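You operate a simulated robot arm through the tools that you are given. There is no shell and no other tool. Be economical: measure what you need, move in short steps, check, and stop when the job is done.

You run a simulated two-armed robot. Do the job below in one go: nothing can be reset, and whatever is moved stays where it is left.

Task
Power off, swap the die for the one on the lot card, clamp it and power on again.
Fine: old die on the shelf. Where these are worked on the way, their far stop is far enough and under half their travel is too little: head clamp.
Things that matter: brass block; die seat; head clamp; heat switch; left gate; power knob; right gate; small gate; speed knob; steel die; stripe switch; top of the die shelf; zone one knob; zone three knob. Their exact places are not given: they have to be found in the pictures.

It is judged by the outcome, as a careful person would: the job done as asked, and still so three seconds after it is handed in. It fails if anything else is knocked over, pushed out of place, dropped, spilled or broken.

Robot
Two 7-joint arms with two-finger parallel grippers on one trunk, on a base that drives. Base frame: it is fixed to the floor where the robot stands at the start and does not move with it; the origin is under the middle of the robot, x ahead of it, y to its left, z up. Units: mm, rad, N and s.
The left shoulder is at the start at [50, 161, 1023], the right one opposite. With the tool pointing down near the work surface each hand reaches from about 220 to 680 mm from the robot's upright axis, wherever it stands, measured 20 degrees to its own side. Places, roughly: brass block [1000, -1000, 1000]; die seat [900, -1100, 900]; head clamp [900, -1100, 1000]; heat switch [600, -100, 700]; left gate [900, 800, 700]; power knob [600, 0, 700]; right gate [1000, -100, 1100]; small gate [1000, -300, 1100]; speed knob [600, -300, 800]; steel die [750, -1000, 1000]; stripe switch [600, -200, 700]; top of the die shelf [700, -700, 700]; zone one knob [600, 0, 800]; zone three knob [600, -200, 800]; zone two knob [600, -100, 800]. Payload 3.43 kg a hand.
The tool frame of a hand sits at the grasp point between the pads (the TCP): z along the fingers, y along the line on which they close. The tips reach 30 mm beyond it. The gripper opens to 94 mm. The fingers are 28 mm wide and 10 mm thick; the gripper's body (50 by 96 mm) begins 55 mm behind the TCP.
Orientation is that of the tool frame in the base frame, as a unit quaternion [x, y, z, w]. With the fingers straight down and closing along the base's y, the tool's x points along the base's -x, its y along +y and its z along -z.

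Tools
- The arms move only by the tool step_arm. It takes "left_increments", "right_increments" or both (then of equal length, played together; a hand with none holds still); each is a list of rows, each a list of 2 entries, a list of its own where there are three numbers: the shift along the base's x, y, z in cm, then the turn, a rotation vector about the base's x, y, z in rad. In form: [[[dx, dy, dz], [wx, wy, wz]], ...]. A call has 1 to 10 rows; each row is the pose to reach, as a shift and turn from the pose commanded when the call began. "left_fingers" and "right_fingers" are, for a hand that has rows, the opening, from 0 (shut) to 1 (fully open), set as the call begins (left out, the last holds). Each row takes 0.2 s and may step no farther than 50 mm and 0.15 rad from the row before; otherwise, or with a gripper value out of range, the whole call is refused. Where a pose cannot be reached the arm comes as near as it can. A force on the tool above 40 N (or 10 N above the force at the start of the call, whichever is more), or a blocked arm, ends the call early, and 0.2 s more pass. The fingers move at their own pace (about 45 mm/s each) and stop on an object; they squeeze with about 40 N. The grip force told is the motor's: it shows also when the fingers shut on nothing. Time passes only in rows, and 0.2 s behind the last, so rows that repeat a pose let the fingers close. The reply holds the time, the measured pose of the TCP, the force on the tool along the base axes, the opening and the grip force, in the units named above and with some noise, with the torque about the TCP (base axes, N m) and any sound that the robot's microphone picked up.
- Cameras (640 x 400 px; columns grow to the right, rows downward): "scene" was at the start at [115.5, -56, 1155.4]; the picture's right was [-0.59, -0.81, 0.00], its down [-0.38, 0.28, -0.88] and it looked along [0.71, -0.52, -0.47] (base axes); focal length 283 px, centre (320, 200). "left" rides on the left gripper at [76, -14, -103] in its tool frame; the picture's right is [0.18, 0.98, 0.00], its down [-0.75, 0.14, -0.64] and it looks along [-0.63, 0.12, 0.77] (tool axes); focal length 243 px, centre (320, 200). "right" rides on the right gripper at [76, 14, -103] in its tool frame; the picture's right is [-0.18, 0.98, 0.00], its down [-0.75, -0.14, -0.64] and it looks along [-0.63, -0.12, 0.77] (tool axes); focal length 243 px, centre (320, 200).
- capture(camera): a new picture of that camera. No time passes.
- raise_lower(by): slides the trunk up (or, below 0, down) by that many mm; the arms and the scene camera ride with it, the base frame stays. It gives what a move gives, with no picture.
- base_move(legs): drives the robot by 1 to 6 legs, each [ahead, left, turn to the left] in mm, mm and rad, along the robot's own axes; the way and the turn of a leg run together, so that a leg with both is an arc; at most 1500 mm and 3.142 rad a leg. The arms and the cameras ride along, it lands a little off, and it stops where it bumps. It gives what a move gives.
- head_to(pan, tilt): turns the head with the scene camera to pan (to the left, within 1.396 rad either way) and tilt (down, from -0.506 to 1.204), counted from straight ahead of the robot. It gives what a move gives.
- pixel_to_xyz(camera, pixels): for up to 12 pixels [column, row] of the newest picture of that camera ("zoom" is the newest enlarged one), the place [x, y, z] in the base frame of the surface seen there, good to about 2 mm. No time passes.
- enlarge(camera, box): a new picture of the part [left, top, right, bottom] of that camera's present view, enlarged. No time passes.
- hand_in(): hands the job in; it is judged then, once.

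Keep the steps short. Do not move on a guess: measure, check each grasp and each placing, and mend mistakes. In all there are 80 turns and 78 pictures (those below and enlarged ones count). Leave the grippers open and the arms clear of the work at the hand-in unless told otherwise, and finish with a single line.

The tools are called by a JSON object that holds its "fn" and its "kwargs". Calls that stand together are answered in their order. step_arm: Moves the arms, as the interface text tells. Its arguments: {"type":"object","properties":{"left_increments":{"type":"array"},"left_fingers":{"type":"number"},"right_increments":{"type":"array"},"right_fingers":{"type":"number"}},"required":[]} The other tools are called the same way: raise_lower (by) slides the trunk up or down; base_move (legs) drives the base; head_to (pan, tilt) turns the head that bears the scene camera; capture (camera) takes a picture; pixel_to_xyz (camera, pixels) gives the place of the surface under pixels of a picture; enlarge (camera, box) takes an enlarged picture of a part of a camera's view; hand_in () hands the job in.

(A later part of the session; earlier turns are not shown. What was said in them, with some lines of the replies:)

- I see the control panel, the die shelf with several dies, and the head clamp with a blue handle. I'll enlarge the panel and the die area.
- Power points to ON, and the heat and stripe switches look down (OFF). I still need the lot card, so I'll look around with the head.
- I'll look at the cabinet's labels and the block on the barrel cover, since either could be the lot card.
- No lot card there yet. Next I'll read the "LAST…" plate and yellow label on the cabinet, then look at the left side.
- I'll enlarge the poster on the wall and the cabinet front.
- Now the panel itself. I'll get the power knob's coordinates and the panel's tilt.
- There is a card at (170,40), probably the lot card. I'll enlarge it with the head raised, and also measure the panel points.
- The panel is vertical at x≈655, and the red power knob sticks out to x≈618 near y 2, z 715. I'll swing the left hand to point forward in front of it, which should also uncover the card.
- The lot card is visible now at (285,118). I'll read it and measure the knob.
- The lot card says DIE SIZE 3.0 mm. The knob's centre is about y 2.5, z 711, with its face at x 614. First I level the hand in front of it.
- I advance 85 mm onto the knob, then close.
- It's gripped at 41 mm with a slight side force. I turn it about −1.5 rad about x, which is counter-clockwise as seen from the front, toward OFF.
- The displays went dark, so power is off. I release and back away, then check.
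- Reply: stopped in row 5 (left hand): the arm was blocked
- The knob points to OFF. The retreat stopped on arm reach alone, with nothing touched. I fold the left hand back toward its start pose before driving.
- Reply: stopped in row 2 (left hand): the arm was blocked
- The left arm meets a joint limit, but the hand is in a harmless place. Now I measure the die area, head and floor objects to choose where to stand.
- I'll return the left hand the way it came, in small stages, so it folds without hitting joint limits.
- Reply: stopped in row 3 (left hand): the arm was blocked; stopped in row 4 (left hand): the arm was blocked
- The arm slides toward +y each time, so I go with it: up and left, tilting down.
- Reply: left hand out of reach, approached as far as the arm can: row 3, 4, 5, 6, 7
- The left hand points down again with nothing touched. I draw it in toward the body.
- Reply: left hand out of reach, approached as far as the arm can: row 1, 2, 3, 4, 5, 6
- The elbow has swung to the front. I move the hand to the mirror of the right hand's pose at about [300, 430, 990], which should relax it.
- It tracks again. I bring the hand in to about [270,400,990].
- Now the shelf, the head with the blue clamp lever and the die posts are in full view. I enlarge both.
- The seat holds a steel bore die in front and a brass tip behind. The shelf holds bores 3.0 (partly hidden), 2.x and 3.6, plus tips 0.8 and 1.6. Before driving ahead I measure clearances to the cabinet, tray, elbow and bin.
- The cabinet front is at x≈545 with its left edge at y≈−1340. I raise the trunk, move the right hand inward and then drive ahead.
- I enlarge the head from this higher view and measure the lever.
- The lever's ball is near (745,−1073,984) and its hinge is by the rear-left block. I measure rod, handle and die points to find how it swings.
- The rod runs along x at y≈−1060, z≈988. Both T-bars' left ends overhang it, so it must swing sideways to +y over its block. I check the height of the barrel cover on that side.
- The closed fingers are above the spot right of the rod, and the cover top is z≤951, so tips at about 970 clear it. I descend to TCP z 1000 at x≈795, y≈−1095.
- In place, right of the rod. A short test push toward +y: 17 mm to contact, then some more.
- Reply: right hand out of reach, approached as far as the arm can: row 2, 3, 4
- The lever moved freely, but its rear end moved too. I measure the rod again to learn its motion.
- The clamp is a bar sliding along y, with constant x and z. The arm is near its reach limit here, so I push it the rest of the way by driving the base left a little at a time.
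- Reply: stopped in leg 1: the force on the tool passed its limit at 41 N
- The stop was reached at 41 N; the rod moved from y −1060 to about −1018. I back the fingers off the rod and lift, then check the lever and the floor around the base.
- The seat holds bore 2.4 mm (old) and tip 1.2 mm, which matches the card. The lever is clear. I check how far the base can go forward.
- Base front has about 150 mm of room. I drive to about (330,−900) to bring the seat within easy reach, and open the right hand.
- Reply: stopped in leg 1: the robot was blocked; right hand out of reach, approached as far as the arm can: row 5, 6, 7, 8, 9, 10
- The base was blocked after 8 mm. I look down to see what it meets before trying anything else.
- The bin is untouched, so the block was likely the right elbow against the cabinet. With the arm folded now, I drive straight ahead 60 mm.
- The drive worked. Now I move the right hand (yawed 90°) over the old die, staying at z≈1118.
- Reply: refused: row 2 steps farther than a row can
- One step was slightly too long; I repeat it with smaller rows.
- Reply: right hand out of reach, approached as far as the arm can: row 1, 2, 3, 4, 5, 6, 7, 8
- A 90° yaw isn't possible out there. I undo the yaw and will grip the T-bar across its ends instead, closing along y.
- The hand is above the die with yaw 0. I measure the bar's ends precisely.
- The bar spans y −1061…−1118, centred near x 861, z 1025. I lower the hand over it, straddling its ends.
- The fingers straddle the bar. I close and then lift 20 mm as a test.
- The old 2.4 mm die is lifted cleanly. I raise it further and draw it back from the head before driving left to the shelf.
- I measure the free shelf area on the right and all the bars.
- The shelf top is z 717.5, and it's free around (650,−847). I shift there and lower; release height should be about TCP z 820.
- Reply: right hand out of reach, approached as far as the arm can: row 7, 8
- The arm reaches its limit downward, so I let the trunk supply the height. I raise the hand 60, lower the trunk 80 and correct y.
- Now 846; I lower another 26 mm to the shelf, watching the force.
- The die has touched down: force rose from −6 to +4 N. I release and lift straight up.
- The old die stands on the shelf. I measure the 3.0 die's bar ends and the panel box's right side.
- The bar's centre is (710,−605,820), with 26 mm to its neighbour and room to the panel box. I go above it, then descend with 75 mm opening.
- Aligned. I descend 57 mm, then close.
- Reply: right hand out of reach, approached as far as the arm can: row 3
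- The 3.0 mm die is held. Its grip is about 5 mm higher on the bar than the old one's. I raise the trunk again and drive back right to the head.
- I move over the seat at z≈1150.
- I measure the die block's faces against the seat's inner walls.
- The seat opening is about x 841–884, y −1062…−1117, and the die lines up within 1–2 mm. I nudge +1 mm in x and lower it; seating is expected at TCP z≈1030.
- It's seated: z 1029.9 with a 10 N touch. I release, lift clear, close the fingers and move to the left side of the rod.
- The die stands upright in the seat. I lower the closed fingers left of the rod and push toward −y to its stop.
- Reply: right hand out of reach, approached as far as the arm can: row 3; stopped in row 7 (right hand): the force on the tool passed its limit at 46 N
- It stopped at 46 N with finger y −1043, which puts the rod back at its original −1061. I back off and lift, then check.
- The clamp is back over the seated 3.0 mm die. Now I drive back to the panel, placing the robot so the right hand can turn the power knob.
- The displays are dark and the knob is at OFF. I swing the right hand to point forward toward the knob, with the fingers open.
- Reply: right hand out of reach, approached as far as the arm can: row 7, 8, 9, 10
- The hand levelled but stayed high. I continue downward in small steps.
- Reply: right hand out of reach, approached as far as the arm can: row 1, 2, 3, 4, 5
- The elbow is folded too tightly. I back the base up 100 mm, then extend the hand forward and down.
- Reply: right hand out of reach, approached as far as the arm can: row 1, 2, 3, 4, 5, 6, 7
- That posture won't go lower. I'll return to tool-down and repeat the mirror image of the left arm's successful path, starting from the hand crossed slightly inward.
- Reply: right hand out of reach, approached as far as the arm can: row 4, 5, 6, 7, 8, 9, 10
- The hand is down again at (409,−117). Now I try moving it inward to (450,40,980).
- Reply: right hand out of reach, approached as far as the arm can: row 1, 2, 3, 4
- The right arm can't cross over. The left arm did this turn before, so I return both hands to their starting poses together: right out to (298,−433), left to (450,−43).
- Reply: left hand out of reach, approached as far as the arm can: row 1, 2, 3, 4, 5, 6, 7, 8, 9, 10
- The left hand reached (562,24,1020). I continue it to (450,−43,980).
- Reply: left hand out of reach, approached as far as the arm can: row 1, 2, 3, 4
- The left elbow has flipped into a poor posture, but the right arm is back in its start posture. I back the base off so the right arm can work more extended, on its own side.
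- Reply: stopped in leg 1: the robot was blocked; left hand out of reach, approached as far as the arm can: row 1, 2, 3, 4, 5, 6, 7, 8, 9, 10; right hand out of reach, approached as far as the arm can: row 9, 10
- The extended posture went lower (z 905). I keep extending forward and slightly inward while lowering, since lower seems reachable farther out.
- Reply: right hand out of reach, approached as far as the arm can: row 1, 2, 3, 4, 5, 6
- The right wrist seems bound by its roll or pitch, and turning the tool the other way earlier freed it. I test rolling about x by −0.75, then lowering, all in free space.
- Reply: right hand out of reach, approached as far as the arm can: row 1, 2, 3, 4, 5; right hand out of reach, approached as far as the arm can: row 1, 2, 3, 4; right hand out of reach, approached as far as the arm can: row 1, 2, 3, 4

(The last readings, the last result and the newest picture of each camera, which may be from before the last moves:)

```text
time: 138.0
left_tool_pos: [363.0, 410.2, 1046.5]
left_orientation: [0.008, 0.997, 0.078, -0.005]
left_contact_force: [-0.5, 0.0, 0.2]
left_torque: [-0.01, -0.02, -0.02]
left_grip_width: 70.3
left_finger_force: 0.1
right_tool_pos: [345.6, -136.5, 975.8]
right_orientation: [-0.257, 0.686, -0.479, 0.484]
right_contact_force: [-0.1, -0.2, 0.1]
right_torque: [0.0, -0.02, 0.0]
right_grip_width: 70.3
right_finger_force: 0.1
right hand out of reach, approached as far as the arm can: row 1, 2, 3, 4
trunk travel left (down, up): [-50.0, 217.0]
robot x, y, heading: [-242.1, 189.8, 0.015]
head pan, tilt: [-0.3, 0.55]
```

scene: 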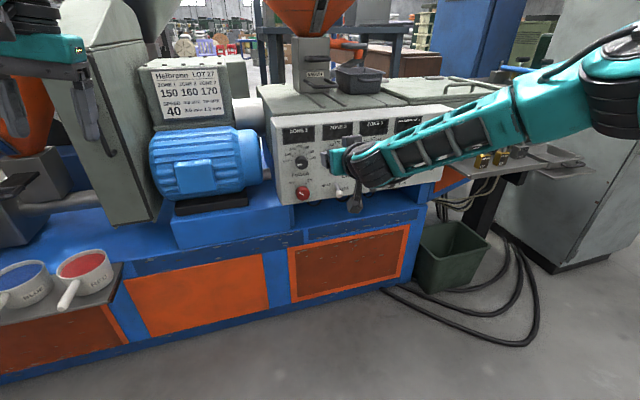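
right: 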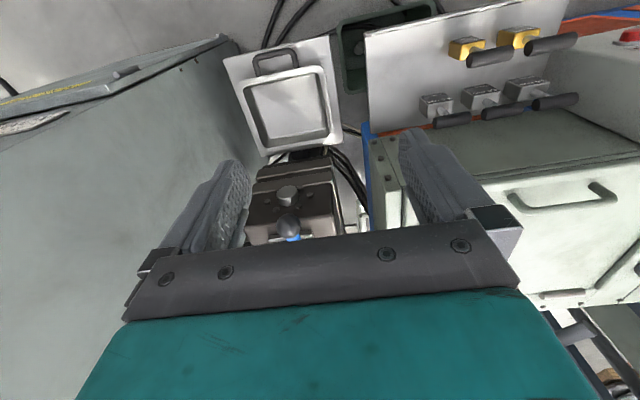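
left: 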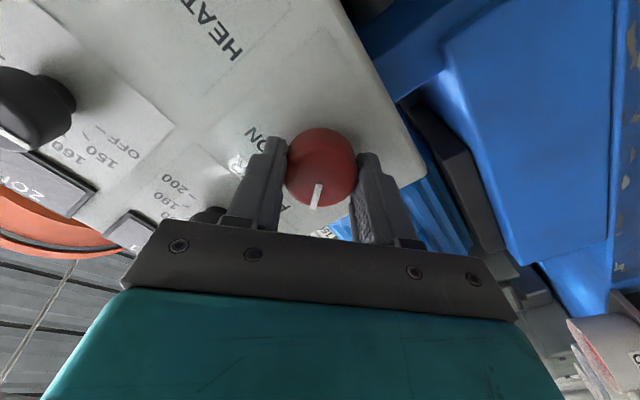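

Negative roll made it worse, so positive roll should help. I roll the tool to about +0.75 and level, then step down, all still in free space.

{"fn": "step_arm", "kwargs": {"right_increments": [[[0.9, 0.8, -0.6], [0.142, -0.034, 0.0167]], [[1.9, 1.5, -1.2], [0.284, -0.068, 0.033]], [[2.8, 2.3, -1.8], [0.426, -0.103, 0.05]], [[3.8, 3, -2.4], [0.568, -0.137, 0.067]], [[4.7, 3.8, -3], [0.71, -0.171, 0.084]], [[5.6, 4.6, -3.6], [0.852, -0.205, 0.1]], [[6.6, 5.3, -4.2], [0.994, -0.24, 0.117]], [[7.5, 6.1, -5], [1.136, -0.274, 0.134]], [[8.5, 6.8, -6], [1.278, -0.308, 0.151]], [[9.4, 7.6, -7], [1.42, -0.342, 0.167]]]}}

{"fn": "step_arm", "kwargs": {"right_increments": [[[0.5, 0, -2], [0.14, -0.034, 0.0167]], [[1, 0, -4], [0.28, -0.068, 0.033]], [[1.5, 0, -6], [0.42, -0.102, 0.05]], [[2, 0, -9], [0.42, -0.102, 0.05]], [[2.5, 0, -12], [0.42, -0.102, 0.05]]]}}

{"fn": "step_arm", "kwargs": {"right_increments": [[[0, 0, -2], [0.15, 0, 0]], [[0, 0, -4], [0.3, 0, 0]], [[0, 0, -6], [0.45, 0, 0]], [[0, 0, -8], [0.45, 0, 0]]]}}

```text
time: 140.2
left_tool_pos: [364.2, 410.0, 1044.7]
left_orientation: [0.009, 0.997, 0.078, -0.005]
left_contact_force: [-1.1, -0.7, 0.0]
left_torque: [0.0, 0.01, -0.03]
left_grip_width: 70.7
left_finger_force: 0.1
right_tool_pos: [477.2, -52.7, 979.1]
right_orientation: [0.164, 0.75, 0.071, 0.637]
right_contact_force: [-0.7, -0.4, 0.8]
right_torque: [0.0, 0.04, -0.01]
right_grip_width: 70.6
right_finger_force: 0.1
right hand out of reach, approached as far as the arm can: row 3, 4, 5, 6, 7, 8, 9, 10
trunk travel left (down, up): [-50.0, 217.0]
robot x, y, heading: [-240.3, 193.5, 0.011]
head pan, tilt: [-0.3, 0.55]
```

```text
time: 141.4
left_tool_pos: [364.8, 410.4, 1044.8]
left_orientation: [0.01, 0.997, 0.078, -0.006]
left_contact_force: [-0.1, 0.1, -1.1]
left_torque: [-0.02, 0.01, -0.02]
left_grip_width: 70.7
left_finger_force: 0.2
right_tool_pos: [490.2, -46.1, 994.1]
right_orientation: [0.282, 0.713, 0.223, 0.602]
right_contact_force: [0.4, 0.3, -0.4]
right_torque: [-0.03, -0.03, -0.01]
right_grip_width: 70.7
right_finger_force: 0.1
right hand out of reach, approached as far as the arm can: row 1, 2, 3, 4, 5
trunk travel left (down, up): [-50.0, 217.0]
robot x, y, heading: [-238.3, 195.1, 0.015]
head pan, tilt: [-0.3, 0.55]
```

```text
time: 142.4
left_tool_pos: [364.4, 409.3, 1045.6]
left_orientation: [0.008, 0.997, 0.079, -0.005]
left_contact_force: [0.1, 0.1, 0.5]
left_torque: [-0.02, 0.05, -0.01]
left_grip_width: 70.6
left_finger_force: 0.1
right_tool_pos: [489.3, -48.8, 991.8]
right_orientation: [0.417, 0.653, 0.367, 0.515]
right_contact_force: [-0.5, 0.2, -0.2]
right_torque: [0.01, 0.04, 0.0]
right_grip_width: 70.7
right_finger_force: 0.0
right hand out of reach, approached as far as the arm can: row 1, 2, 3, 4
trunk travel left (down, up): [-50.0, 217.0]
robot x, y, heading: [-237.1, 195.6, 0.009]
head pan, tilt: [-0.3, 0.55]
```

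Rolling doesn't help; wrist height is the limit. A tool tilted only about 0.6 rad from vertical keeps the wrist high, so I'll grip the knob at a slant and turn it in two strokes. I set that orientation in free space, tuck the left hand back and lower the trunk.

{"fn": "step_arm", "kwargs": {"right_increments": [[[-2.9, 0.6, -1.5], [-0.1026, 0.0647, 0.0626]], [[-5.7, 1.1, -3], [-0.205, 0.129, 0.125]], [[-8.6, 1.7, -4.5], [-0.308, 0.194, 0.188]], [[-11.5, 2.3, -6], [-0.41, 0.259, 0.25]], [[-14.4, 2.9, -7.5], [-0.513, 0.324, 0.313]], [[-17.2, 3.4, -9], [-0.616, 0.388, 0.376]], [[-20.1, 4, -10.5], [-0.718, 0.453, 0.438]], [[-23, 4.6, -12], [-0.821, 0.518, 0.501]], [[-25.8, 5.1, -13.5], [-0.923, 0.582, 0.563]], [[-28.7, 5.7, -15], [-1.026, 0.647, 0.626]]], "left_increments": [[[-2.4, 1.8, 0], [0, 0, 0]], [[-4.8, 3.6, 0], [0, 0, 0]], [[-7.2, 5.4, 0], [0, 0, 0]], [[-9.6, 7.2, 0], [0, 0, 0]], [[-12, 9, 0], [0, 0, 0]], [[-14.4, 10.8, 0], [0, 0, 0]], [[-16.8, 12.6, 0], [0, 0, 0]], [[-19.2, 14.4, 0], [0, 0, 0]], [[-21.6, 16.2, 0], [0, 0, 0]], [[-24, 18, 0], [0, 0, 0]]]}}

{"fn": "step_arm", "kwargs": {"right_increments": [[[0, 0, -3], [0, 0, 0]], [[0, 0, -5], [0, 0, 0]], [[0, 0, -7], [0, 0, 0]], [[0, 0, -8], [0, 0, 0]]]}}

{"fn": "raise_lower", "kwargs": {"by": -50}}

```text
time: 144.6
left_tool_pos: [296.7, 641.6, 1118.3]
left_orientation: [0.007, 0.996, 0.086, -0.009]
left_contact_force: [1.4, -1.8, 0.2]
left_torque: [0.13, 0.06, 0.02]
left_grip_width: 70.4
left_finger_force: 0.0
left hand out of reach, approached as far as the arm can: row 1, 2, 3, 4, 5, 6, 7, 8, 9, 10
right_tool_pos: [202.3, 8.3, 842.1]
right_orientation: [-0.007, 0.954, 0.014, 0.298]
right_contact_force: [-0.4, -0.4, 0.6]
right_torque: [-0.02, 0.02, 0.02]
right_grip_width: 70.6
right_finger_force: 0.1
trunk travel left (down, up): [-50.0, 217.0]
robot x, y, heading: [-241.2, 191.4, 0.011]
head pan, tilt: [-0.3, 0.55]
```

```text
time: 145.6
left_tool_pos: [298.1, 638.7, 1116.3]
left_orientation: [0.009, 0.997, 0.078, -0.007]
left_contact_force: [-0.2, -0.7, -0.1]
left_torque: [0.0, -0.03, -0.03]
left_grip_width: 70.5
left_finger_force: 0.1
right_tool_pos: [202.6, 6.9, 761.6]
right_orientation: [-0.005, 0.954, 0.016, 0.298]
right_contact_force: [0.1, -0.4, 0.6]
right_torque: [0.0, -0.01, 0.0]
right_grip_width: 70.5
right_finger_force: 0.0
trunk travel left (down, up): [-50.0, 217.0]
robot x, y, heading: [-239.6, 196.3, 0.021]
head pan, tilt: [-0.3, 0.55]
```

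```text
time: 146.6
left_tool_pos: [297.8, 638.3, 1066.8]
left_orientation: [0.009, 0.997, 0.078, -0.006]
left_contact_force: [-0.6, -1.0, -0.1]
left_torque: [-0.01, 0.02, 0.04]
left_grip_width: 70.6
left_finger_force: 0.1
right_tool_pos: [203.6, 6.6, 711.4]
right_orientation: [-0.006, 0.954, 0.015, 0.299]
right_contact_force: [0.2, -1.1, 0.2]
right_torque: [-0.02, -0.01, 0.02]
right_grip_width: 70.3
right_finger_force: 0.0
trunk travel left (down, up): [0.0, 267.0]
robot x, y, heading: [-240.7, 195.9, 0.016]
head pan, tilt: [-0.3, 0.55]
```

That pose was reached exactly: z 711, tilt 0.6. Still in free space, I test the roll range (−0.6, then +0.6, then back to −0.6), then drive toward the panel.

{"fn": "step_arm", "kwargs": {"right_increments": [[[0, 0, 0], [-0.15, 0, 0]], [[0, 0, 0], [-0.3, 0, 0]], [[0, 0, 0], [-0.45, 0, 0]], [[0, 0, 0], [-0.6, 0, 0]]]}}

{"fn": "step_arm", "kwargs": {"right_increments": [[[0, 0, 0], [0.15, 0, 0]], [[0, 0, 0], [0.3, 0, 0]], [[0, 0, 0], [0.45, 0, 0]], [[0, 0, 0], [0.6, 0, 0]], [[0, 0, 0], [0.75, 0, 0]], [[0, 0, 0], [0.9, 0, 0]], [[0, 0, 0], [1.05, 0, 0]], [[0, 0, 0], [1.2, 0, 0]]]}}

{"fn": "step_arm", "kwargs": {"right_increments": [[[0, 0, 0], [-0.15, 0, 0]], [[0, 0, 0], [-0.3, 0, 0]], [[0, 0, 0], [-0.45, 0, 0]], [[0, 0, 0], [-0.6, 0, 0]], [[0, 0, 0], [-0.75, 0, 0]], [[0, 0, 0], [-0.9, 0, 0]], [[0, 0, 0], [-1.05, 0, 0]], [[0, 0, 0], [-1.2, 0, 0]]]}}

{"fn": "base_move", "kwargs": {"legs": [[310, -3, -0.016]]}}

{"fn": "capture", "kwargs": {"camera": "scene"}}

```text
time: 147.6
left_tool_pos: [299.2, 638.6, 1066.9]
left_orientation: [0.008, 0.997, 0.078, -0.006]
left_contact_force: [-0.2, 0.2, 0.6]
left_torque: [0.0, -0.01, -0.01]
left_grip_width: 70.3
left_finger_force: 0.2
right_tool_pos: [197.0, -38.5, 748.8]
right_orientation: [-0.094, 0.916, -0.268, 0.284]
right_contact_force: [0.5, -0.5, 0.5]
right_torque: [-0.02, 0.0, 0.0]
right_grip_width: 70.3
right_finger_force: 0.0
right hand out of reach, approached as far as the arm can: row 2, 3, 4
trunk travel left (down, up): [0.0, 267.0]
robot x, y, heading: [-238.9, 196.4, 0.013]
head pan, tilt: [-0.3, 0.55]
```

```text
time: 149.3
left_tool_pos: [299.0, 638.5, 1067.9]
left_orientation: [0.009, 0.997, 0.078, -0.005]
left_contact_force: [0.2, -0.3, 0.4]
left_torque: [0.02, -0.03, -0.04]
left_grip_width: 70.5
left_finger_force: 0.0
right_tool_pos: [197.2, -36.3, 747.9]
right_orientation: [0.083, 0.906, 0.298, 0.287]
right_contact_force: [-0.5, -0.6, 0.4]
right_torque: [0.0, 0.0, -0.03]
right_grip_width: 70.5
right_finger_force: 0.0
trunk travel left (down, up): [0.0, 267.0]
robot x, y, heading: [-236.5, 190.8, 0.015]
head pan, tilt: [-0.3, 0.55]
```

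```text
time: 151.2
left_tool_pos: [297.4, 638.0, 1067.3]
left_orientation: [0.01, 0.997, 0.079, -0.005]
left_contact_force: [-0.2, -1.1, -0.3]
left_torque: [-0.01, 0.03, 0.03]
left_grip_width: 70.6
left_finger_force: 0.0
right_tool_pos: [198.2, -36.7, 748.6]
right_orientation: [-0.094, 0.916, -0.267, 0.284]
right_contact_force: [0.2, 0.0, -0.3]
right_torque: [0.02, 0.0, -0.01]
right_grip_width: 70.4
right_finger_force: 0.2
trunk travel left (down, up): [0.0, 267.0]
robot x, y, heading: [-235.8, 193.1, 0.013]
head pan, tilt: [-0.3, 0.55]
```

```text
time: 153.2
left_tool_pos: [610.8, 634.5, 1066.4]
left_orientation: [0.013, 0.997, 0.078, -0.005]
left_contact_force: [0.0, 0.5, -0.2]
left_torque: [-0.01, 0.03, 0.0]
left_grip_width: 70.5
left_finger_force: 0.0
right_tool_pos: [505.4, -40.6, 748.9]
right_orientation: [-0.091, 0.917, -0.267, 0.282]
right_contact_force: [0.3, -0.7, -0.5]
right_torque: [0.02, 0.03, 0.0]
right_grip_width: 70.5
right_finger_force: 0.0
trunk travel left (down, up): [0.0, 267.0]
robot x, y, heading: [67.9, 190.7, 0.004]
head pan, tilt: [-0.3, 0.55]
```

```text
5 pictures are left
```

scene: 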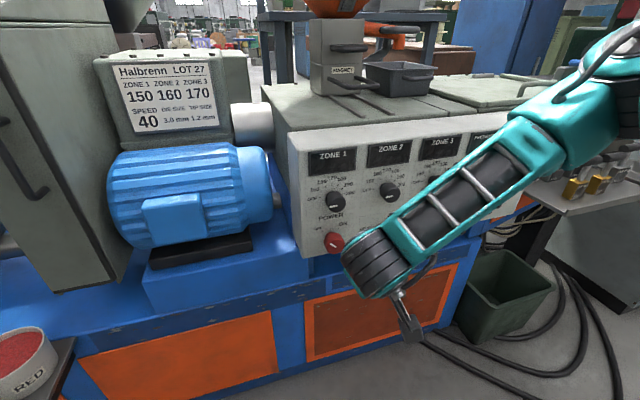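

Positive roll swings freely at this height, while negative roll is limited to about −0.15. So I'll use two strokes from −0.1 to about +0.75. Now I roll to −0.1, set y 2.5 and z 711, and drive a bit closer.

{"fn": "step_arm", "kwargs": {"right_increments": [[[0.1, 1.1, 0], [0.13, 0, 0]], [[0.3, 2.2, 0], [0.26, 0, 0]], [[0.5, 3.3, -1], [0.39, 0, 0]], [[0.7, 4.3, -2.5], [0.5, 0, 0]], [[0.7, 4.3, -3.7], [0.5, 0, 0]]]}}

{"fn": "base_move", "kwargs": {"legs": [[62, 0, 0]]}}

{"fn": "capture", "kwargs": {"camera": "right"}}

{"fn": "pixel_to_xyz", "kwargs": {"camera": "right", "pixels": [[320, 120], [320, 140], [320, 160], [320, 100], [320, 180], [300, 140], [340, 140], [290, 160], [350, 160], [300, 120], [340, 120], [280, 140]]}}

```text
time: 154.4
left_tool_pos: [609.9, 635.6, 1067.3]
left_orientation: [0.012, 0.997, 0.078, -0.005]
left_contact_force: [0.3, -0.2, 0.1]
left_torque: [0.02, -0.04, 0.03]
left_grip_width: 70.8
left_finger_force: 0.1
right_tool_pos: [511.9, 2.7, 713.2]
right_orientation: [-0.018, 0.954, -0.031, 0.296]
right_contact_force: [0.2, -0.2, -0.4]
right_torque: [0.02, 0.01, 0.01]
right_grip_width: 70.7
right_finger_force: 0.2
trunk travel left (down, up): [0.0, 267.0]
robot x, y, heading: [73.3, 194.8, 0.006]
head pan, tilt: [-0.3, 0.55]
```

```text
time: 155.4
left_tool_pos: [671.3, 636.4, 1068.2]
left_orientation: [0.014, 0.997, 0.079, -0.005]
left_contact_force: [-0.7, 0.8, -0.2]
left_torque: [0.0, -0.03, 0.0]
left_grip_width: 70.3
left_finger_force: 0.1
right_tool_pos: [573.1, 2.8, 712.2]
right_orientation: [-0.019, 0.954, -0.032, 0.296]
right_contact_force: [0.3, 0.3, 0.1]
right_torque: [0.01, 0.02, 0.0]
right_grip_width: 70.4
right_finger_force: 0.0
trunk travel left (down, up): [0.0, 267.0]
robot x, y, heading: [130.3, 194.6, 0.005]
head pan, tilt: [-0.3, 0.55]
```

```text
4 pictures are left
```

right: 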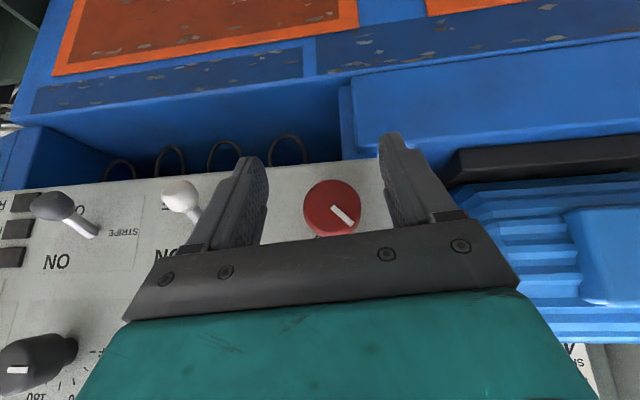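

```text
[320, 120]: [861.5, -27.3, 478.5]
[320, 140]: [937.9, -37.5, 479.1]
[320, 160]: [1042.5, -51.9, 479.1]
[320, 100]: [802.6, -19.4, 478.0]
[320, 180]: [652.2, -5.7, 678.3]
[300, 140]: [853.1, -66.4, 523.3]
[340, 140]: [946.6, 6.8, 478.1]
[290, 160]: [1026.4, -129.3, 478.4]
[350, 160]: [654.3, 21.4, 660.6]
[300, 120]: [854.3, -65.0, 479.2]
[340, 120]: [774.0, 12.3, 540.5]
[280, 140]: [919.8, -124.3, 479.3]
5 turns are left
```

The knob sits well centred between the fingers, pointer at OFF. I advance 37 mm with the base, close, and do the first stroke of +0.85 rad.

{"fn": "base_move", "kwargs": {"legs": [[37, 0, 0]]}}

{"fn": "step_arm", "kwargs": {"right_increments": [[[0, 0, 0], [0, 0, 0]], [[0, 0, 0], [0, 0, 0]], [[0, 0, 0], [0, 0, 0]], [[0, 0, 0], [0, 0, 0]]], "right_fingers": 0}}

{"fn": "step_arm", "kwargs": {"right_increments": [[[0, 0, 0], [0.14, 0, 0]], [[0, 0, 0], [0.28, 0, 0]], [[0, 0, 0], [0.42, 0, 0]], [[0, 0, 0], [0.56, 0, 0]], [[0, 0, 0], [0.7, 0, 0]], [[0, 0, 0], [0.85, 0, 0]]]}}

{"fn": "capture", "kwargs": {"camera": "right"}}

```text
time: 156.3
left_tool_pos: [707.8, 636.5, 1066.8]
left_orientation: [0.012, 0.997, 0.079, -0.004]
left_contact_force: [-0.1, 0.0, 0.4]
left_torque: [-0.03, 0.0, 0.03]
left_grip_width: 70.6
left_finger_force: 0.0
right_tool_pos: [609.7, 3.8, 712.3]
right_orientation: [-0.019, 0.954, -0.032, 0.297]
right_contact_force: [-0.3, 0.6, -0.2]
right_torque: [-0.03, -0.04, 0.0]
right_grip_width: 70.5
right_finger_force: 0.1
trunk travel left (down, up): [0.0, 267.0]
robot x, y, heading: [162.2, 193.5, 0.01]
head pan, tilt: [-0.3, 0.55]
```

```text
time: 157.3
left_tool_pos: [707.6, 636.6, 1067.5]
left_orientation: [0.012, 0.997, 0.078, -0.004]
left_contact_force: [0.2, -1.2, -0.7]
left_torque: [0.06, 0.03, 0.0]
left_grip_width: 70.4
left_finger_force: 0.1
right_tool_pos: [610.1, 4.6, 712.6]
right_orientation: [-0.019, 0.954, -0.031, 0.297]
right_contact_force: [0.2, 11.3, -0.2]
right_torque: [0.02, -0.19, 0.18]
right_grip_width: 43.2
right_finger_force: 45.7
trunk travel left (down, up): [0.0, 267.0]
robot x, y, heading: [168.1, 195.2, 0.009]
head pan, tilt: [-0.3, 0.55]
```

```text
time: 158.7
left_tool_pos: [709.1, 635.5, 1065.0]
left_orientation: [0.014, 0.997, 0.078, -0.006]
left_contact_force: [0.0, -0.3, -0.5]
left_torque: [0.0, -0.02, 0.01]
left_grip_width: 70.6
left_finger_force: 0.1
right_tool_pos: [604.8, -10.3, 727.9]
right_orientation: [0.109, 0.886, 0.36, 0.27]
right_contact_force: [1.4, 16.4, -36.1]
right_torque: [-0.28, 0.48, 0.28]
right_grip_width: 40.5
right_finger_force: 45.0
right hand out of reach, approached as far as the arm can: row 5, 6
trunk travel left (down, up): [0.0, 267.0]
robot x, y, heading: [167.0, 192.5, 0.007]
head pan, tilt: [-0.3, 0.55]
```

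```text
3 pictures are left
4 turns are left
```

right: 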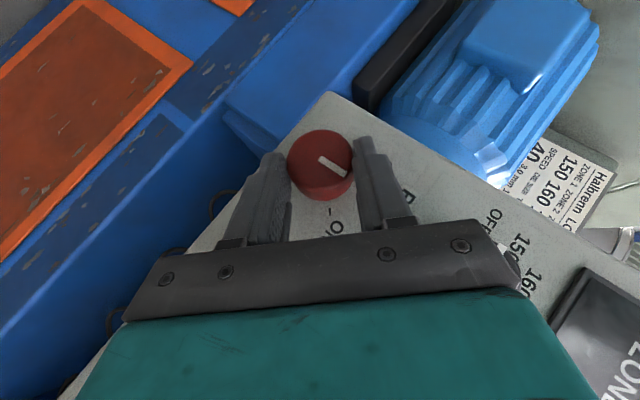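

The knob turned with the hand by about 0.8 rad. I release, roll back to about −0.15 on centre, regrip and do the second stroke.

{"fn": "step_arm", "kwargs": {"right_increments": [[[0, 0, 0], [0, 0, 0]], [[0, 0, 0], [0, 0, 0]], [[0, 0, 0], [0, 0, 0]], [[0.2, 0.4, -0.4], [-0.15, 0, 0]], [[0.4, 0.9, -0.9], [-0.3, 0, 0]], [[0.5, 1.3, -1.5], [-0.45, 0, 0]], [[0.5, 1.3, -1.6], [-0.6, 0, 0]], [[0.5, 1.3, -1.6], [-0.75, 0, 0]], [[0.5, 1.3, -1.6], [-0.88, 0, 0]]], "right_fingers": 0.85}}

{"fn": "step_arm", "kwargs": {"right_increments": [[[0, 0, 0], [0, 0, 0]], [[0, 0, 0], [0, 0, 0]], [[0, 0, 0], [0, 0, 0]], [[0, 0, 0], [0, 0, 0]], [[0, 0, 0], [0, 0, 0]]], "right_fingers": 0}}

{"fn": "step_arm", "kwargs": {"right_increments": [[[0, 0, 0], [0.14, 0, 0]], [[0, 0, 0], [0.28, 0, 0]], [[0, 0, 0], [0.42, 0, 0]], [[0, 0, 0], [0.56, 0, 0]], [[0, 0, 0], [0.7, 0, 0]], [[0, 0, 0], [0.82, 0, 0]]]}}

{"fn": "capture", "kwargs": {"camera": "scene"}}

```text
time: 160.7
left_tool_pos: [707.5, 635.6, 1067.0]
left_orientation: [0.012, 0.997, 0.079, -0.005]
left_contact_force: [-0.1, 0.2, -0.8]
left_torque: [0.01, -0.01, -0.01]
left_grip_width: 70.6
left_finger_force: 0.1
right_tool_pos: [612.3, 3.8, 719.0]
right_orientation: [-0.023, 0.954, -0.049, 0.295]
right_contact_force: [-0.1, 0.4, -0.3]
right_torque: [-0.02, 0.02, 0.0]
right_grip_width: 79.8
right_finger_force: 0.0
trunk travel left (down, up): [0.0, 267.0]
robot x, y, heading: [167.9, 196.1, 0.005]
head pan, tilt: [-0.3, 0.55]
```

```text
time: 161.9
left_tool_pos: [707.9, 637.4, 1066.6]
left_orientation: [0.011, 0.997, 0.079, -0.006]
left_contact_force: [0.3, -0.1, 0.0]
left_torque: [0.01, 0.05, 0.0]
left_grip_width: 70.5
left_finger_force: 0.2
right_tool_pos: [612.3, 5.9, 719.3]
right_orientation: [-0.025, 0.954, -0.045, 0.296]
right_contact_force: [1.0, 10.2, -3.6]
right_torque: [0.07, -0.17, 0.3]
right_grip_width: 41.0
right_finger_force: 44.5
trunk travel left (down, up): [0.0, 267.0]
robot x, y, heading: [167.6, 195.1, 0.009]
head pan, tilt: [-0.3, 0.55]
```

```text
time: 163.3
left_tool_pos: [708.4, 638.6, 1064.9]
left_orientation: [0.012, 0.997, 0.079, -0.006]
left_contact_force: [0.1, 0.6, -0.1]
left_torque: [0.0, -0.03, -0.01]
left_grip_width: 70.4
left_finger_force: 0.1
right_tool_pos: [611.5, -0.0, 720.0]
right_orientation: [0.094, 0.903, 0.317, 0.275]
right_contact_force: [17.3, 12.9, -22.3]
right_torque: [0.0, -0.29, -0.19]
right_grip_width: 41.0
right_finger_force: 45.2
right hand out of reach, approached as far as the arm can: row 6
trunk travel left (down, up): [0.0, 267.0]
robot x, y, heading: [166.9, 190.6, 0.014]
head pan, tilt: [-0.3, 0.55]
stopped in row 6 (right hand): the force on the tool passed its limit at 65 N (the readings are from after the stop); the commanded pose is now the measured one
```

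```text
2 pictures are left
3 turns are left
```

scene: 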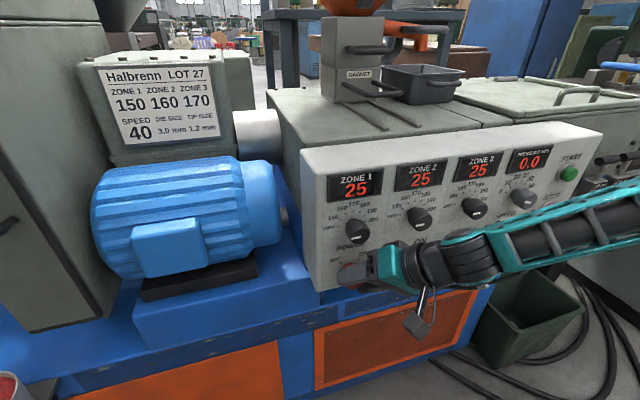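

The displays are lit (25/25/25, 0.0), so power is on. I open the fingers, back straight out with the base and take a last look.

{"fn": "step_arm", "kwargs": {"right_increments": [[[0, 0, 0], [0, 0, 0]], [[0, 0, 0], [0, 0, 0]], [[0, 0, 0], [0, 0, 0]], [[0, 0, 0], [0, 0, 0]]], "right_fingers": 0.95}}

{"fn": "base_move", "kwargs": {"legs": [[-180, 0, 0]]}}

{"fn": "enlarge", "kwargs": {"camera": "scene", "box": [260, 90, 640, 330]}}

```text
time: 164.3
left_tool_pos: [707.1, 637.4, 1066.5]
left_orientation: [0.012, 0.997, 0.079, -0.005]
left_contact_force: [-0.4, 0.3, 0.5]
left_torque: [0.0, -0.01, 0.02]
left_grip_width: 70.5
left_finger_force: 0.0
right_tool_pos: [609.9, 0.0, 722.5]
right_orientation: [0.094, 0.902, 0.319, 0.276]
right_contact_force: [0.0, -0.3, -0.9]
right_torque: [-0.04, 0.02, -0.01]
right_grip_width: 89.4
right_finger_force: 0.1
trunk travel left (down, up): [0.0, 267.0]
robot x, y, heading: [166.6, 195.2, 0.006]
head pan, tilt: [-0.3, 0.55]
```

```text
time: 165.8
left_tool_pos: [527.4, 637.3, 1067.9]
left_orientation: [0.011, 0.997, 0.079, -0.006]
left_contact_force: [0.4, 0.0, -0.8]
left_torque: [0.03, -0.02, -0.03]
left_grip_width: 70.7
left_finger_force: 0.0
right_tool_pos: [431.9, -0.5, 721.4]
right_orientation: [0.092, 0.902, 0.319, 0.276]
right_contact_force: [0.0, 0.2, -0.1]
right_torque: [0.06, -0.01, -0.02]
right_grip_width: 89.5
right_finger_force: 0.1
trunk travel left (down, up): [0.0, 267.0]
robot x, y, heading: [-11.9, 191.4, 0.011]
head pan, tilt: [-0.3, 0.55]
```

```text
1.67 times, centred on (450, 210) of scene
2 turns are left
```

zoom: 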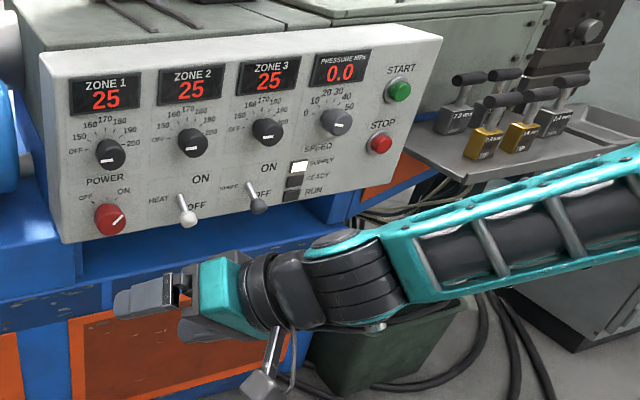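

The power knob points to ON, the displays are lit, and the other knobs and switches look unchanged. The dies stand on the shelf, and both hands are open and clear. I hand in.

{"fn": "hand_in", "kwargs": {}}

```text
The job is handed in.
```

Job done and handed in: power was switched off, the old 2.4 mm die put on the shelf, the lot card's 3.0 mm die seated and clamped, and power is back on.
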